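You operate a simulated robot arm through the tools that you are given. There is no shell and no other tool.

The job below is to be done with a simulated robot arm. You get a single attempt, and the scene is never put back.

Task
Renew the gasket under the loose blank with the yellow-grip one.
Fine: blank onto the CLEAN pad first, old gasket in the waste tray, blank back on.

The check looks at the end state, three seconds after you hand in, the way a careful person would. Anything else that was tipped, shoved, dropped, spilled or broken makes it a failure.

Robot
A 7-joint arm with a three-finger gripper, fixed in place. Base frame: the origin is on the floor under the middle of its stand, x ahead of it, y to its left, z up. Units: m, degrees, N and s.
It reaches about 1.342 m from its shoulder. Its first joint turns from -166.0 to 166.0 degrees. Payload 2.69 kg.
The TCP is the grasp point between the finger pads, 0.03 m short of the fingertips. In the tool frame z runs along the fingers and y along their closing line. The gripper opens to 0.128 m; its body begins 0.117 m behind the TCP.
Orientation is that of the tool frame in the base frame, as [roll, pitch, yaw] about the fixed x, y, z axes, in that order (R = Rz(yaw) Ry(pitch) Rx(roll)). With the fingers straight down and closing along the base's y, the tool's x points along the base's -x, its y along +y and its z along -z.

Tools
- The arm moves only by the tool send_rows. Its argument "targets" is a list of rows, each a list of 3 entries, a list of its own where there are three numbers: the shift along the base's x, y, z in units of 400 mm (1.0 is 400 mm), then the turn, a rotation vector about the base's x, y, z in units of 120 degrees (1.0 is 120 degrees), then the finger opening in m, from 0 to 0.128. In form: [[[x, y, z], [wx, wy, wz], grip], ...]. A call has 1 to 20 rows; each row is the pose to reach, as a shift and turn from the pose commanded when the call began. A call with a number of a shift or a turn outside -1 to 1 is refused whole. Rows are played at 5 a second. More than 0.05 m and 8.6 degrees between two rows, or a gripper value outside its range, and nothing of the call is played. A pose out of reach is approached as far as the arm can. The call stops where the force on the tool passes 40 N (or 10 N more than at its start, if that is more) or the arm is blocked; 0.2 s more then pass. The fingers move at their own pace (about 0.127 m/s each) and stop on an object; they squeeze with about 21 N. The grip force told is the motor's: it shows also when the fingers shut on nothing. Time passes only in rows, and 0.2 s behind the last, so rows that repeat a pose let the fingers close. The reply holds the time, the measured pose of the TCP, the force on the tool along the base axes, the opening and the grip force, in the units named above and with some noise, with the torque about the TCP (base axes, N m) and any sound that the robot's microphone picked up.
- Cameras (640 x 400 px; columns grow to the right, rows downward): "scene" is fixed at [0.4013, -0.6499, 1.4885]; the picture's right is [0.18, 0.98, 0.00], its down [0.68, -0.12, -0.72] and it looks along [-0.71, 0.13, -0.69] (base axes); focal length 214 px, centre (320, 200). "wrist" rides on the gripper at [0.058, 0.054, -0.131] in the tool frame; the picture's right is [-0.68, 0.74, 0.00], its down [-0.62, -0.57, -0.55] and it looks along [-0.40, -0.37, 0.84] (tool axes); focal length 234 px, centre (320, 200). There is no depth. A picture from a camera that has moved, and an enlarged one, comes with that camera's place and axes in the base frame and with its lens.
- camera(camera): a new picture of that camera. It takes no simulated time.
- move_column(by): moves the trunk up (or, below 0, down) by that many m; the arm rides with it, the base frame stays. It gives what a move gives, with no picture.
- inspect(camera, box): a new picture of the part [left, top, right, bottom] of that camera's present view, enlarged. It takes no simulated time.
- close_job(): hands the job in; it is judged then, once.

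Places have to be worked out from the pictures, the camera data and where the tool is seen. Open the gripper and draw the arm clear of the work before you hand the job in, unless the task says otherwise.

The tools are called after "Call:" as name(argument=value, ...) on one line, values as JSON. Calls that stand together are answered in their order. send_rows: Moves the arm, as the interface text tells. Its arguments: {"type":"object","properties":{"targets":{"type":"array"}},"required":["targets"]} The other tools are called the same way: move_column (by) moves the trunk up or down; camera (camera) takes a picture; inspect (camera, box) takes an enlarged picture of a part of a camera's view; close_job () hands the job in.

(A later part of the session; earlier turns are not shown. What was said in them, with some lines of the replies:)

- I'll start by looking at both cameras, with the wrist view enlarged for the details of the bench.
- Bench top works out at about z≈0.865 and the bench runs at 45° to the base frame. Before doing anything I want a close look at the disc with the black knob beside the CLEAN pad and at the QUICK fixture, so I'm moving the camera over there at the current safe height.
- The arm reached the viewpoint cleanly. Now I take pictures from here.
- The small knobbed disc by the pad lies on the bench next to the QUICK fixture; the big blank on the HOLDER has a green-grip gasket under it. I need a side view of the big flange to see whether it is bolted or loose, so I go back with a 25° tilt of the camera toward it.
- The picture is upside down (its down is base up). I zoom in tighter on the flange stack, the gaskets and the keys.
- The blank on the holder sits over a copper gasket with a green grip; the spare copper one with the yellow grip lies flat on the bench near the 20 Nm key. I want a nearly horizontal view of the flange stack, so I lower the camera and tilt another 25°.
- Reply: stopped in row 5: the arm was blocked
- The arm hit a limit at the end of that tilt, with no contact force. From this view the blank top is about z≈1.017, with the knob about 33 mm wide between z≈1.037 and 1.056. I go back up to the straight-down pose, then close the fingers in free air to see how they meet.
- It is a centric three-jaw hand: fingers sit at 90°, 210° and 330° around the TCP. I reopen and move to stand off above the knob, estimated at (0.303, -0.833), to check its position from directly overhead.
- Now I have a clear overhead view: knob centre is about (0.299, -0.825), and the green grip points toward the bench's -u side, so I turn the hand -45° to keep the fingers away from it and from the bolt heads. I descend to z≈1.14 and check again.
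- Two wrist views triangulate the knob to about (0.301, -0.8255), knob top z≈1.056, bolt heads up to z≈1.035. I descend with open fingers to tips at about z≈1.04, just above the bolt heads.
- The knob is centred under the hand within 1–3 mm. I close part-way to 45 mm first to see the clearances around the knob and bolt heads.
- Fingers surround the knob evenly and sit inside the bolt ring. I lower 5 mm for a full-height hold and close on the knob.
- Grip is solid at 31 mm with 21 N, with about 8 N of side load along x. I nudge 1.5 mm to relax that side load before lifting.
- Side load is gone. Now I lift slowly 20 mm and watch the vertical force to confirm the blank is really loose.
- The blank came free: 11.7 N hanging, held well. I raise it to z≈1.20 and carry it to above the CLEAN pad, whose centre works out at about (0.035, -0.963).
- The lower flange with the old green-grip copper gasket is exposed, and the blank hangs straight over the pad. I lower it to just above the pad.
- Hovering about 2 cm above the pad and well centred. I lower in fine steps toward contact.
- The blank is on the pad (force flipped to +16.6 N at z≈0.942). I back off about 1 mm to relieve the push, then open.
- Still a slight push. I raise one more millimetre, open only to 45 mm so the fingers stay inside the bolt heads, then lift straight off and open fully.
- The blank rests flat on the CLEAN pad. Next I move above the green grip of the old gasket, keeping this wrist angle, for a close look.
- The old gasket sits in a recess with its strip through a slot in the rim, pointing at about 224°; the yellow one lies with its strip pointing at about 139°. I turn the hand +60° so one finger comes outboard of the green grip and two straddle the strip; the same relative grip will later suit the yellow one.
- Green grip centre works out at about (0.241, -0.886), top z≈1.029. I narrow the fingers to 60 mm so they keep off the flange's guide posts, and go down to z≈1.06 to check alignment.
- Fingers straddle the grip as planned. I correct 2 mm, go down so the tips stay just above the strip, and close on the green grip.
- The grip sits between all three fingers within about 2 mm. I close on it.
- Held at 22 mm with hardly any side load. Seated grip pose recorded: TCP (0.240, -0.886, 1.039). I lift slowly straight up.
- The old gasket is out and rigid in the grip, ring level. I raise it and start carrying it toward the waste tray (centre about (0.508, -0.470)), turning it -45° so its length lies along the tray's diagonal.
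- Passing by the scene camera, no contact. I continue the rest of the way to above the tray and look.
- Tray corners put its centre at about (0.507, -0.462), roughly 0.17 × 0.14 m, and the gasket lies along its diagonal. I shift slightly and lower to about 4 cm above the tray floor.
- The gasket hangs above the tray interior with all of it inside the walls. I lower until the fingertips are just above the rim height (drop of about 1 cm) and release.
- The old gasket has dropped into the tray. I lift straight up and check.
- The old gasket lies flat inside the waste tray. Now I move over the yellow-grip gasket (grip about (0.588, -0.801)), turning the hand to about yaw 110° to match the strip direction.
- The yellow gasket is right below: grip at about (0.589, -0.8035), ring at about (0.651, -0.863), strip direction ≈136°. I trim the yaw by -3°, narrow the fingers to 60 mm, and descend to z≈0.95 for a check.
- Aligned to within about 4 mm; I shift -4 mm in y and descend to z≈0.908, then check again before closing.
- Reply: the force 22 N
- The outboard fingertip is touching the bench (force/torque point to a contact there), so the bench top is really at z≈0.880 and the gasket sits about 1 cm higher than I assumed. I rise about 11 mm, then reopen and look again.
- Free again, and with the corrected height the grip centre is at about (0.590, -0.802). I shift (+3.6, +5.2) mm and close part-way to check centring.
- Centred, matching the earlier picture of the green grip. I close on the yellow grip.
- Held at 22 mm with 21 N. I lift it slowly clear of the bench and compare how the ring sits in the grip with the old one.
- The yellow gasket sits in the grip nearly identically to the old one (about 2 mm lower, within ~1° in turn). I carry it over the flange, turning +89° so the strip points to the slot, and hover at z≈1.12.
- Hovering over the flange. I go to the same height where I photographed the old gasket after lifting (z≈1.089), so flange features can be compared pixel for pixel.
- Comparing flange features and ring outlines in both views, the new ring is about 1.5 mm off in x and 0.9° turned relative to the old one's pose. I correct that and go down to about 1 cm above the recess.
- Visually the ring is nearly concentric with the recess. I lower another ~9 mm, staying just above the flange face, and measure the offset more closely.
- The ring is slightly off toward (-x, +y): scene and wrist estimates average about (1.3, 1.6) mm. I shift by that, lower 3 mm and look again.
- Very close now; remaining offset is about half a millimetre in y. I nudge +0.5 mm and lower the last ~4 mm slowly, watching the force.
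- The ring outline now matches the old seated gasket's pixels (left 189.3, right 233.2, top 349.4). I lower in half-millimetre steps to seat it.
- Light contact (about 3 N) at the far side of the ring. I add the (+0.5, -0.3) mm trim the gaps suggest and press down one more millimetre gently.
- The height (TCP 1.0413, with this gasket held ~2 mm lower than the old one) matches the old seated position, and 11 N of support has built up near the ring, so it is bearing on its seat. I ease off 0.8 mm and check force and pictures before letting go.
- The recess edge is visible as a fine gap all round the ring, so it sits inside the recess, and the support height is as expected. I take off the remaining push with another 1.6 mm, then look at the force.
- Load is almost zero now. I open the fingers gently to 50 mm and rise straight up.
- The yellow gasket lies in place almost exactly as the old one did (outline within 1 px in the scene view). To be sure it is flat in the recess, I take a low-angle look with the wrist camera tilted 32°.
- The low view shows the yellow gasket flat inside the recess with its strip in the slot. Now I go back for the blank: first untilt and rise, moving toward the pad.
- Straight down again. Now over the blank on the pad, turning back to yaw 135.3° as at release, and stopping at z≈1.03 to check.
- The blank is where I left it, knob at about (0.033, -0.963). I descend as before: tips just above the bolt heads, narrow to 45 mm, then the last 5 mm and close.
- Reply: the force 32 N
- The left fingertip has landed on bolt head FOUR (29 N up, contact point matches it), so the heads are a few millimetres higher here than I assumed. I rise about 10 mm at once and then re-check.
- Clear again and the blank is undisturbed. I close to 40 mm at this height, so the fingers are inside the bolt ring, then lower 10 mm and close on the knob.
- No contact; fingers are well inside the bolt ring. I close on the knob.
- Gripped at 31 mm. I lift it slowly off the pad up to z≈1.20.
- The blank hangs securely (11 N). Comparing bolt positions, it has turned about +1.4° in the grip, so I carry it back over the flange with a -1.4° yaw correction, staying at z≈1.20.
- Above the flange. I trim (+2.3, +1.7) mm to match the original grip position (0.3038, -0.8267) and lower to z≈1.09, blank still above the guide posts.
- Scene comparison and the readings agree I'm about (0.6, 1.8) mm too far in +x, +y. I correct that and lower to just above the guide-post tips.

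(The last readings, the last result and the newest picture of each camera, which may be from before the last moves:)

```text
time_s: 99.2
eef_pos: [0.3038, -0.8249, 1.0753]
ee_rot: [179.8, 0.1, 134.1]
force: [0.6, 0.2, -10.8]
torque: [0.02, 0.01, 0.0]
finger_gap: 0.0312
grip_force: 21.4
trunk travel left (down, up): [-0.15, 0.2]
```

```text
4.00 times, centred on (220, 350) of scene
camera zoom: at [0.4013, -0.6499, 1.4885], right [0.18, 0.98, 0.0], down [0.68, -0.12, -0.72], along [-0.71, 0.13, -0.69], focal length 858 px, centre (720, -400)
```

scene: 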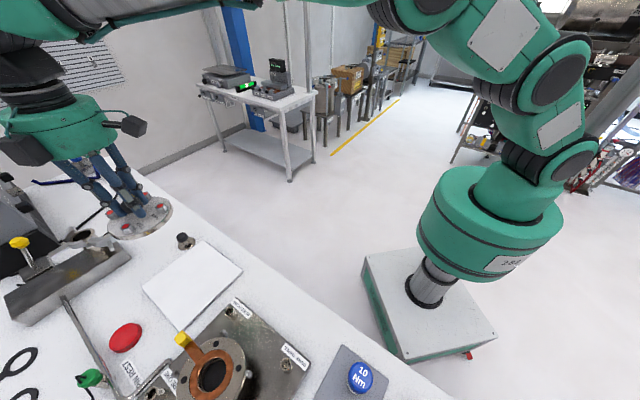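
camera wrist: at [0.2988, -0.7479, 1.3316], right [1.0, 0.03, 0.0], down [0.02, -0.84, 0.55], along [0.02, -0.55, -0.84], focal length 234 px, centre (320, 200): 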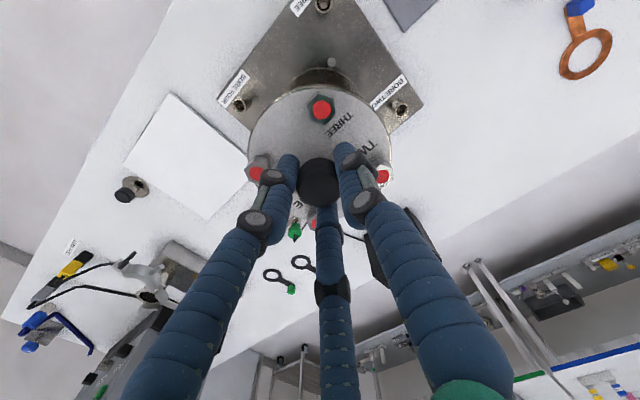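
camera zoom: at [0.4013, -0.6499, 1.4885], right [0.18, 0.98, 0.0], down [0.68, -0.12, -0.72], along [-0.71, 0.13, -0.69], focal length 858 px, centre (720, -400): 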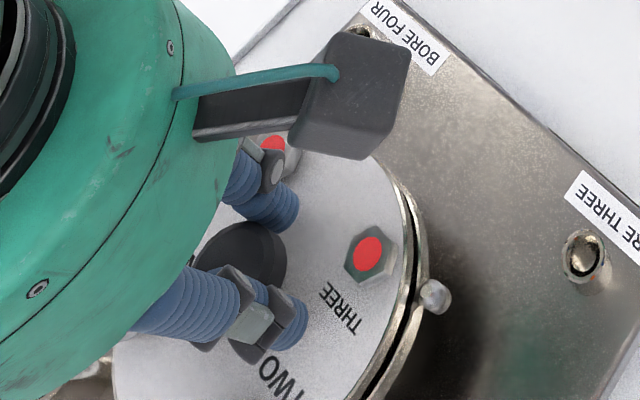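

Alignment looks right to within about a millimetre or two and the post tips are tapered. I lower in small steps, watching for early contact.

Call:
send_rows(targets=[[[-0.001, -0.0015, -0.004], [0, 0, 0], 0.02], [[-0.001, -0.0015, -0.008], [0, 0, 0], 0.02], [[-0.001, -0.0015, -0.012], [0, 0, 0], 0.02], [[-0.001, -0.0015, -0.016], [0, 0, 0], 0.02], [[-0.001, -0.0015, -0.016], [0, 0, 0], 0.02]])

Call:
inspect(camera="wrist", box=[230, 60, 410, 180])

Call:
inspect(camera="scene", box=[140, 300, 300, 400])

```text
time_s: 100.4
eef_pos: [0.3038, -0.8276, 1.0701]
ee_rot: [179.8, 0.1, 134.0]
force: [-0.5, -0.7, -11.7]
torque: [0.0, 0.01, -0.02]
finger_gap: 0.0308
grip_force: 21.0
trunk travel left (down, up): [-0.15, 0.2]
```

```text
3.33 times, centred on (320, 120) of wrist
camera zoom: at [0.3009, -0.748, 1.2005], right [1.0, 0.03, 0.0], down [0.02, -0.84, 0.55], along [0.02, -0.55, -0.84], focal length 781 px, centre (320, 467)
```

zoom: 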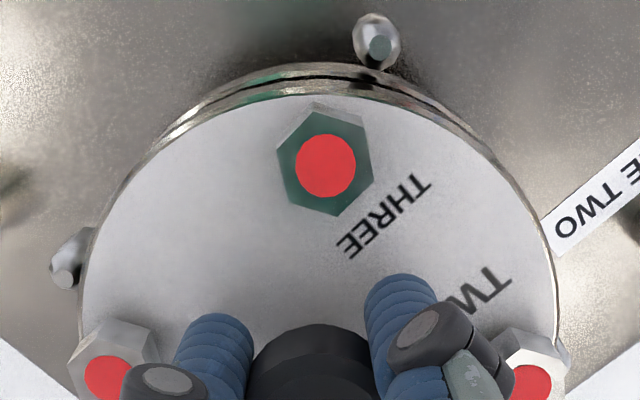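

```text
4.00 times, centred on (220, 350) of scene
camera zoom: at [0.4013, -0.6499, 1.4885], right [0.18, 0.98, 0.0], down [0.68, -0.12, -0.72], along [-0.71, 0.13, -0.69], focal length 858 px, centre (720, -400)
```

zoom: 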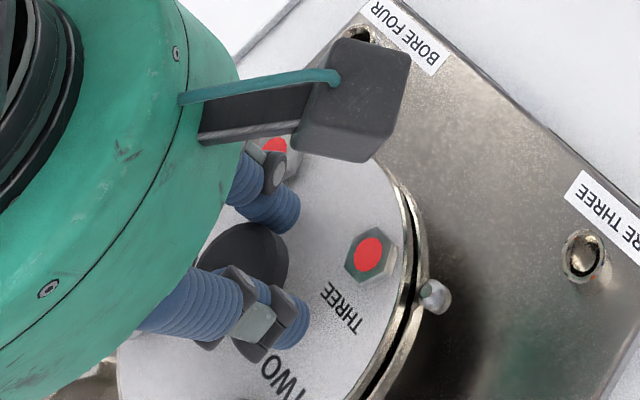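

Position matches the expected seated line within about a millimetre and there is still no contact. I continue down in small steps.

Call:
send_rows(targets=[[[-0.0008, 0, -0.004], [0, 0, 0], 0.02], [[-0.0008, 0, -0.008], [0, 0, 0], 0.02], [[-0.0008, 0, -0.012], [0, 0, 0], 0.02], [[-0.0008, 0, -0.016], [0, 0, 0], 0.02], [[-0.0008, 0, -0.016], [0, 0, 0], 0.02]])

Call:
inspect(camera="wrist", box=[230, 60, 410, 180])

Call:
inspect(camera="scene", box=[200, 320, 280, 400])

```text
time_s: 101.6
eef_pos: [0.3043, -0.8275, 1.0635]
ee_rot: [179.8, 0.2, 134.1]
force: [-0.3, -0.8, -11.4]
torque: [0.0, 0.03, 0.01]
finger_gap: 0.0309
grip_force: 21.2
trunk travel left (down, up): [-0.15, 0.2]
```

```text
3.33 times, centred on (320, 120) of wrist
camera zoom: at [0.3017, -0.7479, 1.1939], right [1.0, 0.03, 0.0], down [0.02, -0.84, 0.55], along [0.02, -0.55, -0.84], focal length 781 px, centre (320, 467)
```

zoom: 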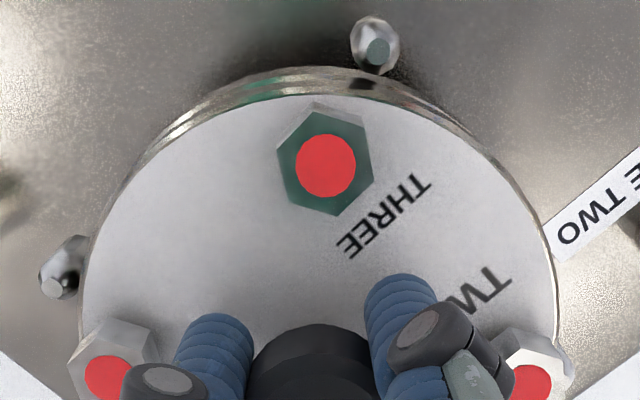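

```text
5.00 times, centred on (240, 360) of scene
camera zoom: at [0.4013, -0.6499, 1.4885], right [0.18, 0.98, 0.0], down [0.68, -0.12, -0.72], along [-0.71, 0.13, -0.69], focal length 1072 px, centre (720, -600)
```

zoom: 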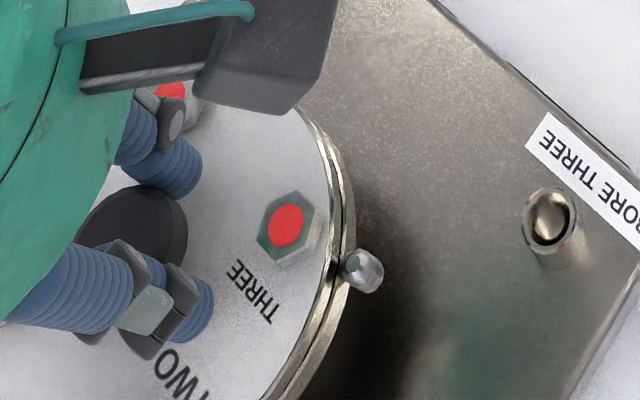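

The gap has almost closed and the blank is inside the posts, still no contact. I lower the last few millimetres.

Call:
send_rows(targets=[[[0, 0, -0.003], [0, 0, 0], 0.02], [[0, 0, -0.006], [0, 0, 0], 0.02], [[0, 0, -0.008], [0, 0, 0], 0.02], [[0, 0, -0.008], [0, 0, 0], 0.02]])

Call:
inspect(camera="scene", box=[200, 320, 280, 400])

```text
time_s: 102.6
eef_pos: [0.3046, -0.8266, 1.0598]
ee_rot: [179.8, 0.1, 134.1]
force: [0.2, 0.9, -11.0]
torque: [0.01, -0.04, -0.01]
finger_gap: 0.0308
grip_force: 20.6
trunk travel left (down, up): [-0.15, 0.2]
```

```text
5.00 times, centred on (240, 360) of scene
camera zoom: at [0.4013, -0.6499, 1.4885], right [0.18, 0.98, 0.0], down [0.68, -0.12, -0.72], along [-0.71, 0.13, -0.69], focal length 1072 px, centre (720, -600)
```

zoom: 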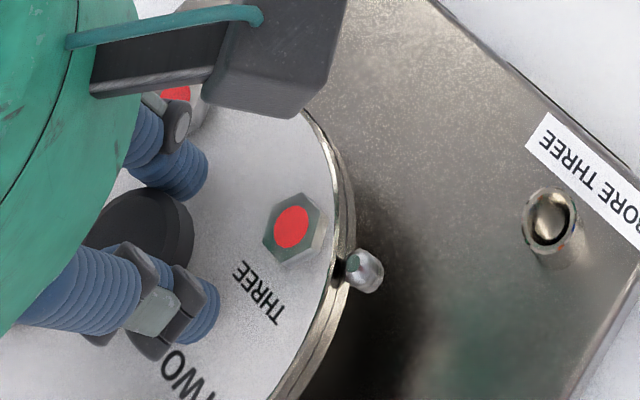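

Call:
send_rows(targets=[[[0, 0, -0.0025], [0, 0, 0], 0.02], [[0, 0, -0.005], [0, 0, 0], 0.02], [[0, 0, -0.005], [0, 0, 0], 0.02]])

```text
time_s: 103.4
eef_pos: [0.3036, -0.8268, 1.059]
ee_rot: [179.8, 0.2, 133.9]
force: [1.0, 1.4, -7.1]
torque: [0.27, -0.19, -0.02]
finger_gap: 0.0308
grip_force: 21.0
trunk travel left (down, up): [-0.15, 0.2]
```

First contact at z≈1.059, just as predicted, on the side away from the strip. I lower another millimetre to let the weight settle on the gasket.

Call:
send_rows(targets=[[[0, 0, -0.0013], [0, 0, 0], 0.02], [[0, 0, -0.0025], [0, 0, 0], 0.02], [[0, 0, -0.0025], [0, 0, 0], 0.02]])

Call:
inspect(camera="scene", box=[200, 320, 280, 400])

Call:
inspect(camera="wrist", box=[230, 60, 410, 220])

```text
time_s: 104.2
eef_pos: [0.3045, -0.8263, 1.0588]
ee_rot: [179.9, 0.2, 134.1]
force: [1.2, 1.1, 0.8]
torque: [0.16, -0.02, 0.04]
finger_gap: 0.0311
grip_force: 21.7
trunk travel left (down, up): [-0.15, 0.2]
```

```text
5.00 times, centred on (240, 360) of scene
camera zoom: at [0.4013, -0.6499, 1.4885], right [0.18, 0.98, 0.0], down [0.68, -0.12, -0.72], along [-0.71, 0.13, -0.69], focal length 1072 px, centre (720, -600)
```

zoom: 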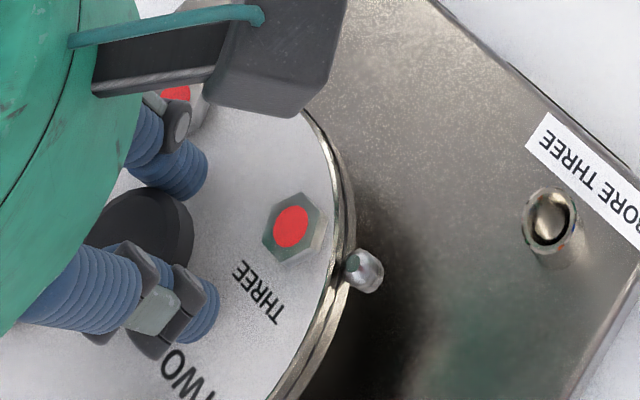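

```text
2.50 times, centred on (320, 140) of wrist
camera zoom: at [0.3014, -0.7472, 1.1894], right [1.0, 0.03, 0.0], down [0.02, -0.84, 0.55], along [0.02, -0.55, -0.84], focal length 585 px, centre (320, 350)
```

zoom: 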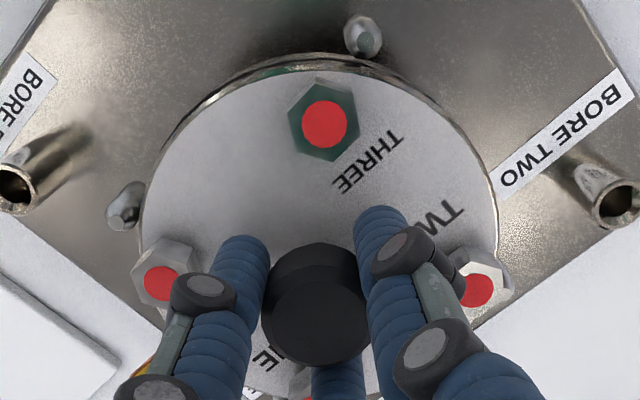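

The blank's full weight is now carried by the gasket (tool force about 0) with no side load. I open to 43 mm, rise straight up clear of the bolt heads, and then open fully.

Call:
send_rows(targets=[[[0, 0, 0], [0, 0, 0], 0.03], [[0, 0, 0], [0, 0, 0], 0.036], [[0, 0, 0], [0, 0, 0], 0.042], [[0, 0, 0], [0, 0, 0], 0.042], [[0, 0, 0.01], [0, 0, 0], 0.042], [[0, 0, 0.03], [0, 0, 0], 0.042], [[0, 0, 0.07], [0, 0, 0], 0.042], [[0, 0, 0.13], [0, 0, 0], 0.06], [[0, 0, 0.2], [0, 0, 0], 0.1], [[0, 0, 0.28], [0, 0, 0], 0.128], [[0, 0, 0.33], [0, 0, 0], 0.128], [[0, 0, 0.33], [0, 0, 0], 0.128]])

Call:
camera(camera="wrist")

Call:
inspect(camera="wrist", box=[220, 40, 420, 200])

Call:
camera(camera="scene")

```text
time_s: 106.8
eef_pos: [0.3053, -0.8285, 1.1907]
ee_rot: [179.9, 0.2, 134.1]
force: [-0.5, 0.5, 0.1]
torque: [0.01, -0.02, -0.02]
finger_gap: 0.128
grip_force: 0.1
trunk travel left (down, up): [-0.15, 0.2]
```

```text
taken
camera wrist: at [0.3026, -0.749, 1.3219], right [1.0, 0.03, 0.0], down [0.02, -0.84, 0.55], along [0.02, -0.55, -0.84], focal length 234 px, centre (320, 200)
```

wrist: 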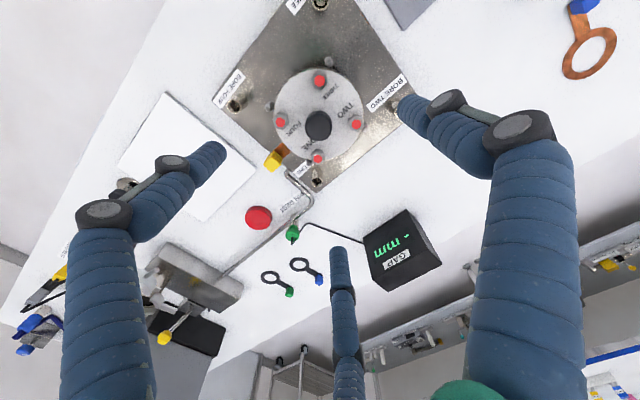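

```text
2.50 times, centred on (320, 120) of wrist
camera zoom: at [0.3026, -0.749, 1.3219], right [1.0, 0.03, 0.0], down [0.02, -0.84, 0.55], along [0.02, -0.55, -0.84], focal length 585 px, centre (320, 400)
```

zoom: 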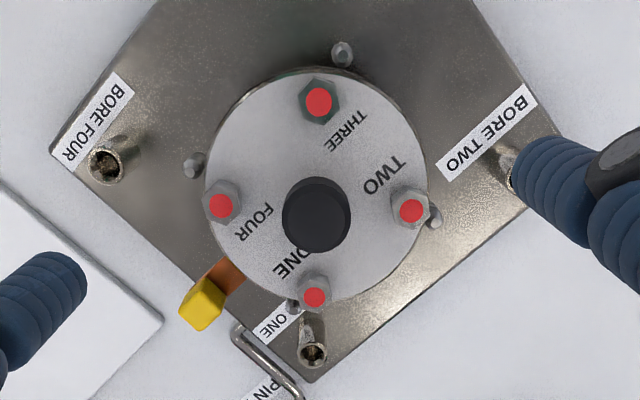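

```text
taken
```

scene: 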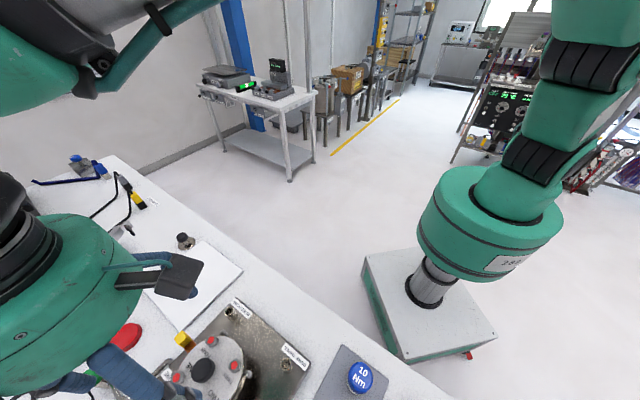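

Blank is back on, with the yellow grip showing at the slot. I pull back and take a near-horizontal look to confirm the stack is level.

Call:
send_rows(targets=[[[-0.045, 0.06, 0.01], [0, 0, 0.04], 0.128], [[-0.09, 0.121, 0.02], [0, 0, 0.085], 0.128], [[-0.14, 0.188, 0.02], [0, 0, 0.13], 0.128], [[-0.19, 0.255, 0.02], [0, 0, 0.175], 0.128], [[-0.24, 0.322, 0.02], [0, 0, 0.22], 0.128], [[-0.29, 0.39, 0.02], [0, 0, 0.265], 0.128], [[-0.34, 0.457, 0.02], [0, 0, 0.31], 0.128], [[-0.39, 0.524, 0.02], [0, 0, 0.35], 0.128], [[-0.425, 0.571, 0.02], [0, 0, 0.3825], 0.128], [[-0.425, 0.571, 0.02], [0, 0, 0.3825], 0.128]])

Call:
send_rows(targets=[[[0, -0.02, -0.05], [-0.041, -0.041, 0], 0.128], [[0, -0.045, -0.105], [-0.0825, -0.0825, 0], 0.128], [[0, -0.07, -0.16], [-0.124, -0.124, 0], 0.128], [[0, -0.095, -0.215], [-0.165, -0.165, 0], 0.128], [[0, -0.12, -0.27], [-0.206, -0.206, 0], 0.128], [[0, -0.145, -0.325], [-0.2475, -0.2475, 0], 0.128], [[0, -0.145, -0.325], [-0.2475, -0.2475, 0], 0.128]])

Call:
camera(camera="wrist")

Call:
inspect(camera="wrist", box=[270, 160, 370, 230])

```text
time_s: 109.0
eef_pos: [0.1347, -0.5943, 1.1977]
ee_rot: [179.9, 0.2, 179.9]
force: [0.3, -0.2, 0.7]
torque: [-0.04, 0.0, -0.01]
finger_gap: 0.1283
grip_force: 0.0
trunk travel left (down, up): [-0.15, 0.2]
```

```text
time_s: 110.6
eef_pos: [0.1309, -0.6576, 1.0685]
ee_rot: [-147.6, 28.3, -171.5]
force: [-0.7, 0.0, 0.4]
torque: [-0.01, 0.0, 0.01]
finger_gap: 0.128
grip_force: 0.0
trunk travel left (down, up): [-0.15, 0.2]
```

```text
taken
camera wrist: at [0.0236, -0.5554, 1.1141], right [0.68, 0.73, -0.03], down [0.2, -0.16, 0.97], along [0.7, -0.67, -0.25], focal length 234 px, centre (320, 200)
```

wrist: 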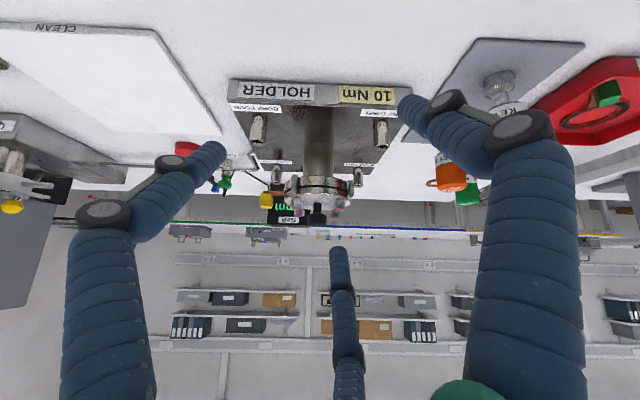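

```text
5.71 times, centred on (320, 195) of wrist
camera zoom: at [0.0236, -0.5554, 1.1141], right [0.68, 0.73, -0.03], down [0.2, -0.16, 0.97], along [0.7, -0.67, -0.25], focal length 1338 px, centre (320, 229)
```

zoom: 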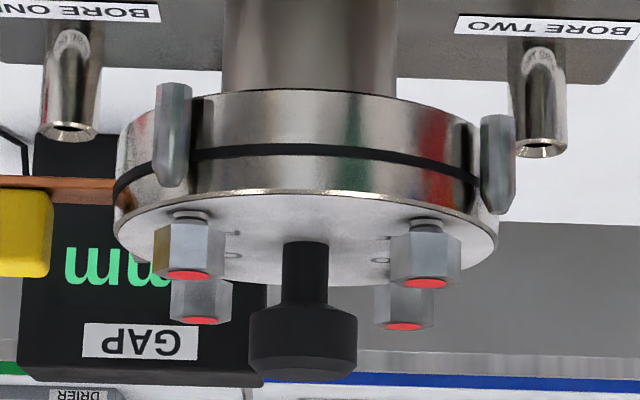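

The blank sits down on the flange between the posts. I zoom in on the gap on both sides to check it is even.

Call:
inspect(camera="wrist", box=[280, 172, 320, 200])

Call:
inspect(camera="wrist", box=[320, 172, 360, 200])

Call:
inspect(camera="scene", box=[160, 320, 280, 400])

```text
14.29 times, centred on (300, 186) of wrist
camera zoom: at [0.0236, -0.5554, 1.1141], right [0.68, 0.73, -0.03], down [0.2, -0.16, 0.97], along [0.7, -0.67, -0.25], focal length 3345 px, centre (606, 400)
```

zoom: 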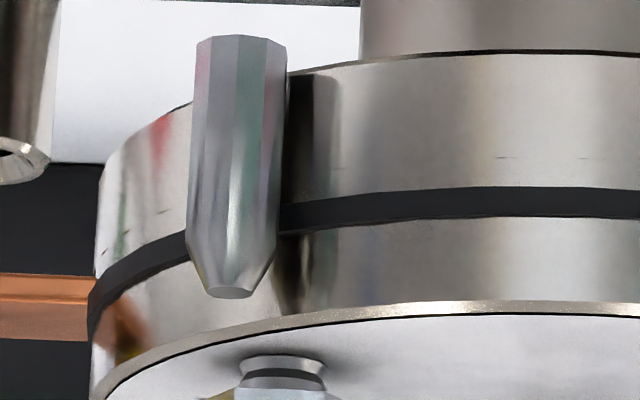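

```text
14.29 times, centred on (340, 186) of wrist
camera zoom: at [0.0236, -0.5554, 1.1141], right [0.68, 0.73, -0.03], down [0.2, -0.16, 0.97], along [0.7, -0.67, -0.25], focal length 3345 px, centre (34, 400)
```

zoom: 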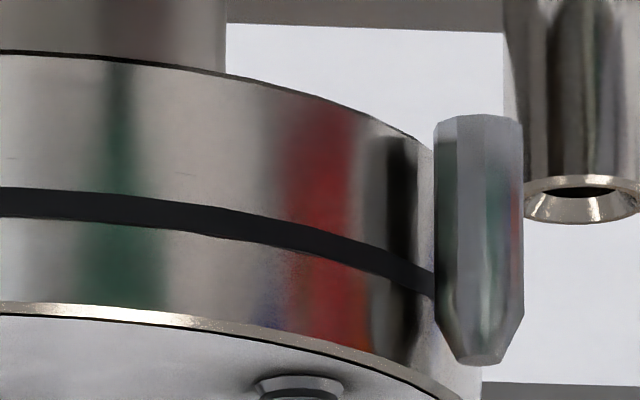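

```text
5.00 times, centred on (220, 360) of scene
camera zoom: at [0.4013, -0.6499, 1.4885], right [0.18, 0.98, 0.0], down [0.68, -0.12, -0.72], along [-0.71, 0.13, -0.69], focal length 1072 px, centre (820, -600)
```

zoom: 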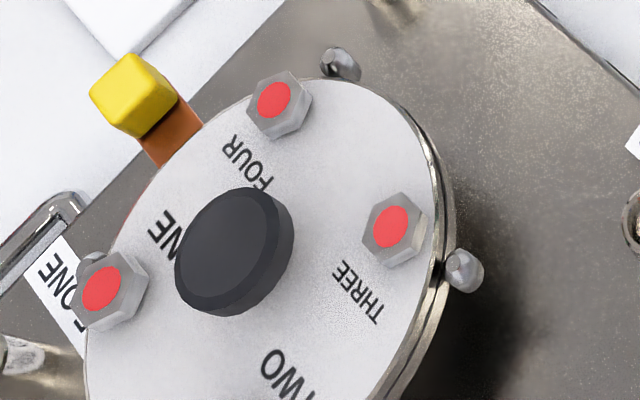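

The gap is even at about 3 mm, and THREE, FOUR and ONE sit at the same scene pixels as before the job (within half a pixel), so the blank is back level and in its original orientation. I untilt and draw the arm back to its starting pose, clear of the work.

Call:
send_rows(targets=[[[0, 0.02, 0.05], [0.041, 0.041, 0], 0.128], [[0, 0.05, 0.105], [0.0825, 0.0825, 0], 0.128], [[0.005, 0.09, 0.16], [0.124, 0.124, 0], 0.128], [[0.01, 0.14, 0.22], [0.165, 0.165, 0], 0.128], [[0.02, 0.2, 0.29], [0.206, 0.206, 0], 0.128], [[0.03, 0.26, 0.36], [0.2475, 0.2475, 0], 0.128], [[0.03, 0.283, 0.38], [0.2475, 0.2475, 0], 0.128], [[0.03, 0.283, 0.38], [0.2475, 0.2475, 0], 0.128]])

Call:
camera(camera="wrist")

Call:
camera(camera="scene")

Call:
inspect(camera="wrist", box=[200, 140, 500, 320])

```text
time_s: 112.4
eef_pos: [0.1456, -0.5422, 1.2182]
ee_rot: [179.7, 0.1, 179.8]
force: [-0.4, 0.2, 1.0]
torque: [-0.02, -0.03, 0.03]
finger_gap: 0.128
grip_force: 0.2
trunk travel left (down, up): [-0.15, 0.2]
```

```text
taken
camera wrist: at [0.0868, -0.489, 1.3493], right [0.68, 0.74, 0.0], down [0.61, -0.57, 0.55], along [0.41, -0.37, -0.84], focal length 234 px, centre (320, 200)
```

wrist: 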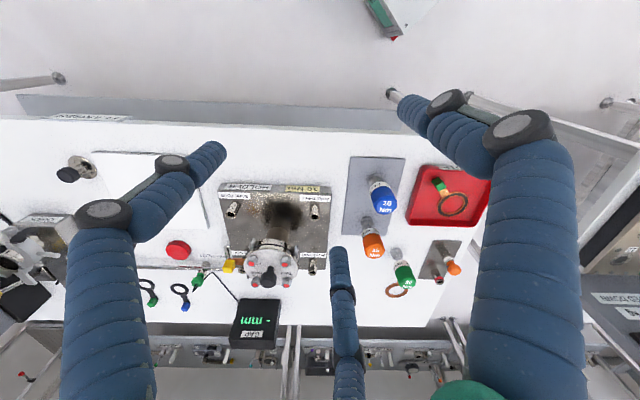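

```text
taken
```

scene: 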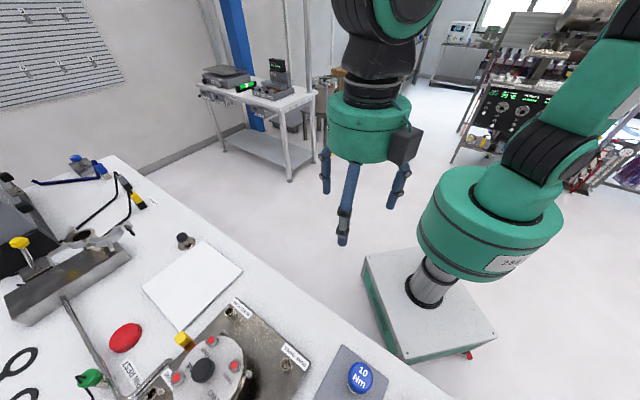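

```text
2.13 times, centred on (350, 230) of wrist
camera zoom: at [0.0868, -0.489, 1.3493], right [0.68, 0.74, 0.0], down [0.61, -0.57, 0.55], along [0.41, -0.37, -0.84], focal length 500 px, centre (256, 136)
```

zoom: 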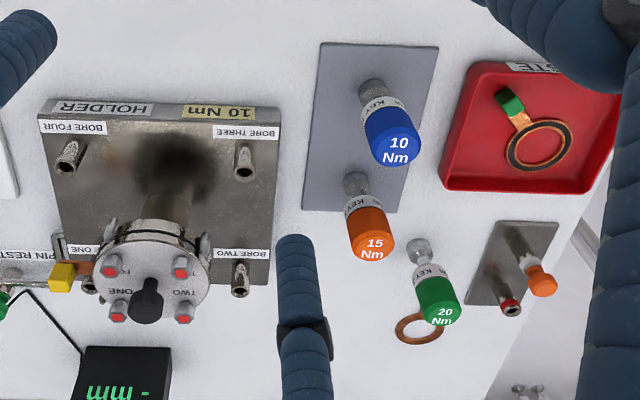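

Everything checks out in the final pictures: the yellow-grip gasket is under the blank, the blank is back on level and in its original position, and the old green-grip gasket is in the waste tray. The keys, spare gaskets, pad and small blank look unmoved. The gripper is open and the arm is clear, so I hand the job in.

Call:
close_job()

```text
The job is handed in.
```

The gasket under the loose blank is renewed. The yellow-grip gasket is now seated in the flange recess, and I've handed the job in.

- **Blank:** I lifted it by its knob onto the CLEAN pad first, then put it back on over the new gasket. It ended up level, in its original position and orientation. I didn't touch the four bolts.
- **Old gasket:** the green-grip one is lying flat in the waste tray.
- **Contacts on the way:**
  - A fingertip pressed on the bench beside the yellow gasket with about 17 N.
  - Setting the blank down on the CLEAN pad pushed on it with about 17 N, and it seems to have slid about 1 cm in the grip.
  - A fingertip pressed on bolt FOUR with about 29 N while I was picking the blank up from the pad.
  - I backed off each time, and nothing looked moved or damaged afterwards.

In the final pictures, the keys, the other gaskets, the pad and the small blank beside it look as they were. The gripper is open and the arm is back at its starting position, clear of the work.
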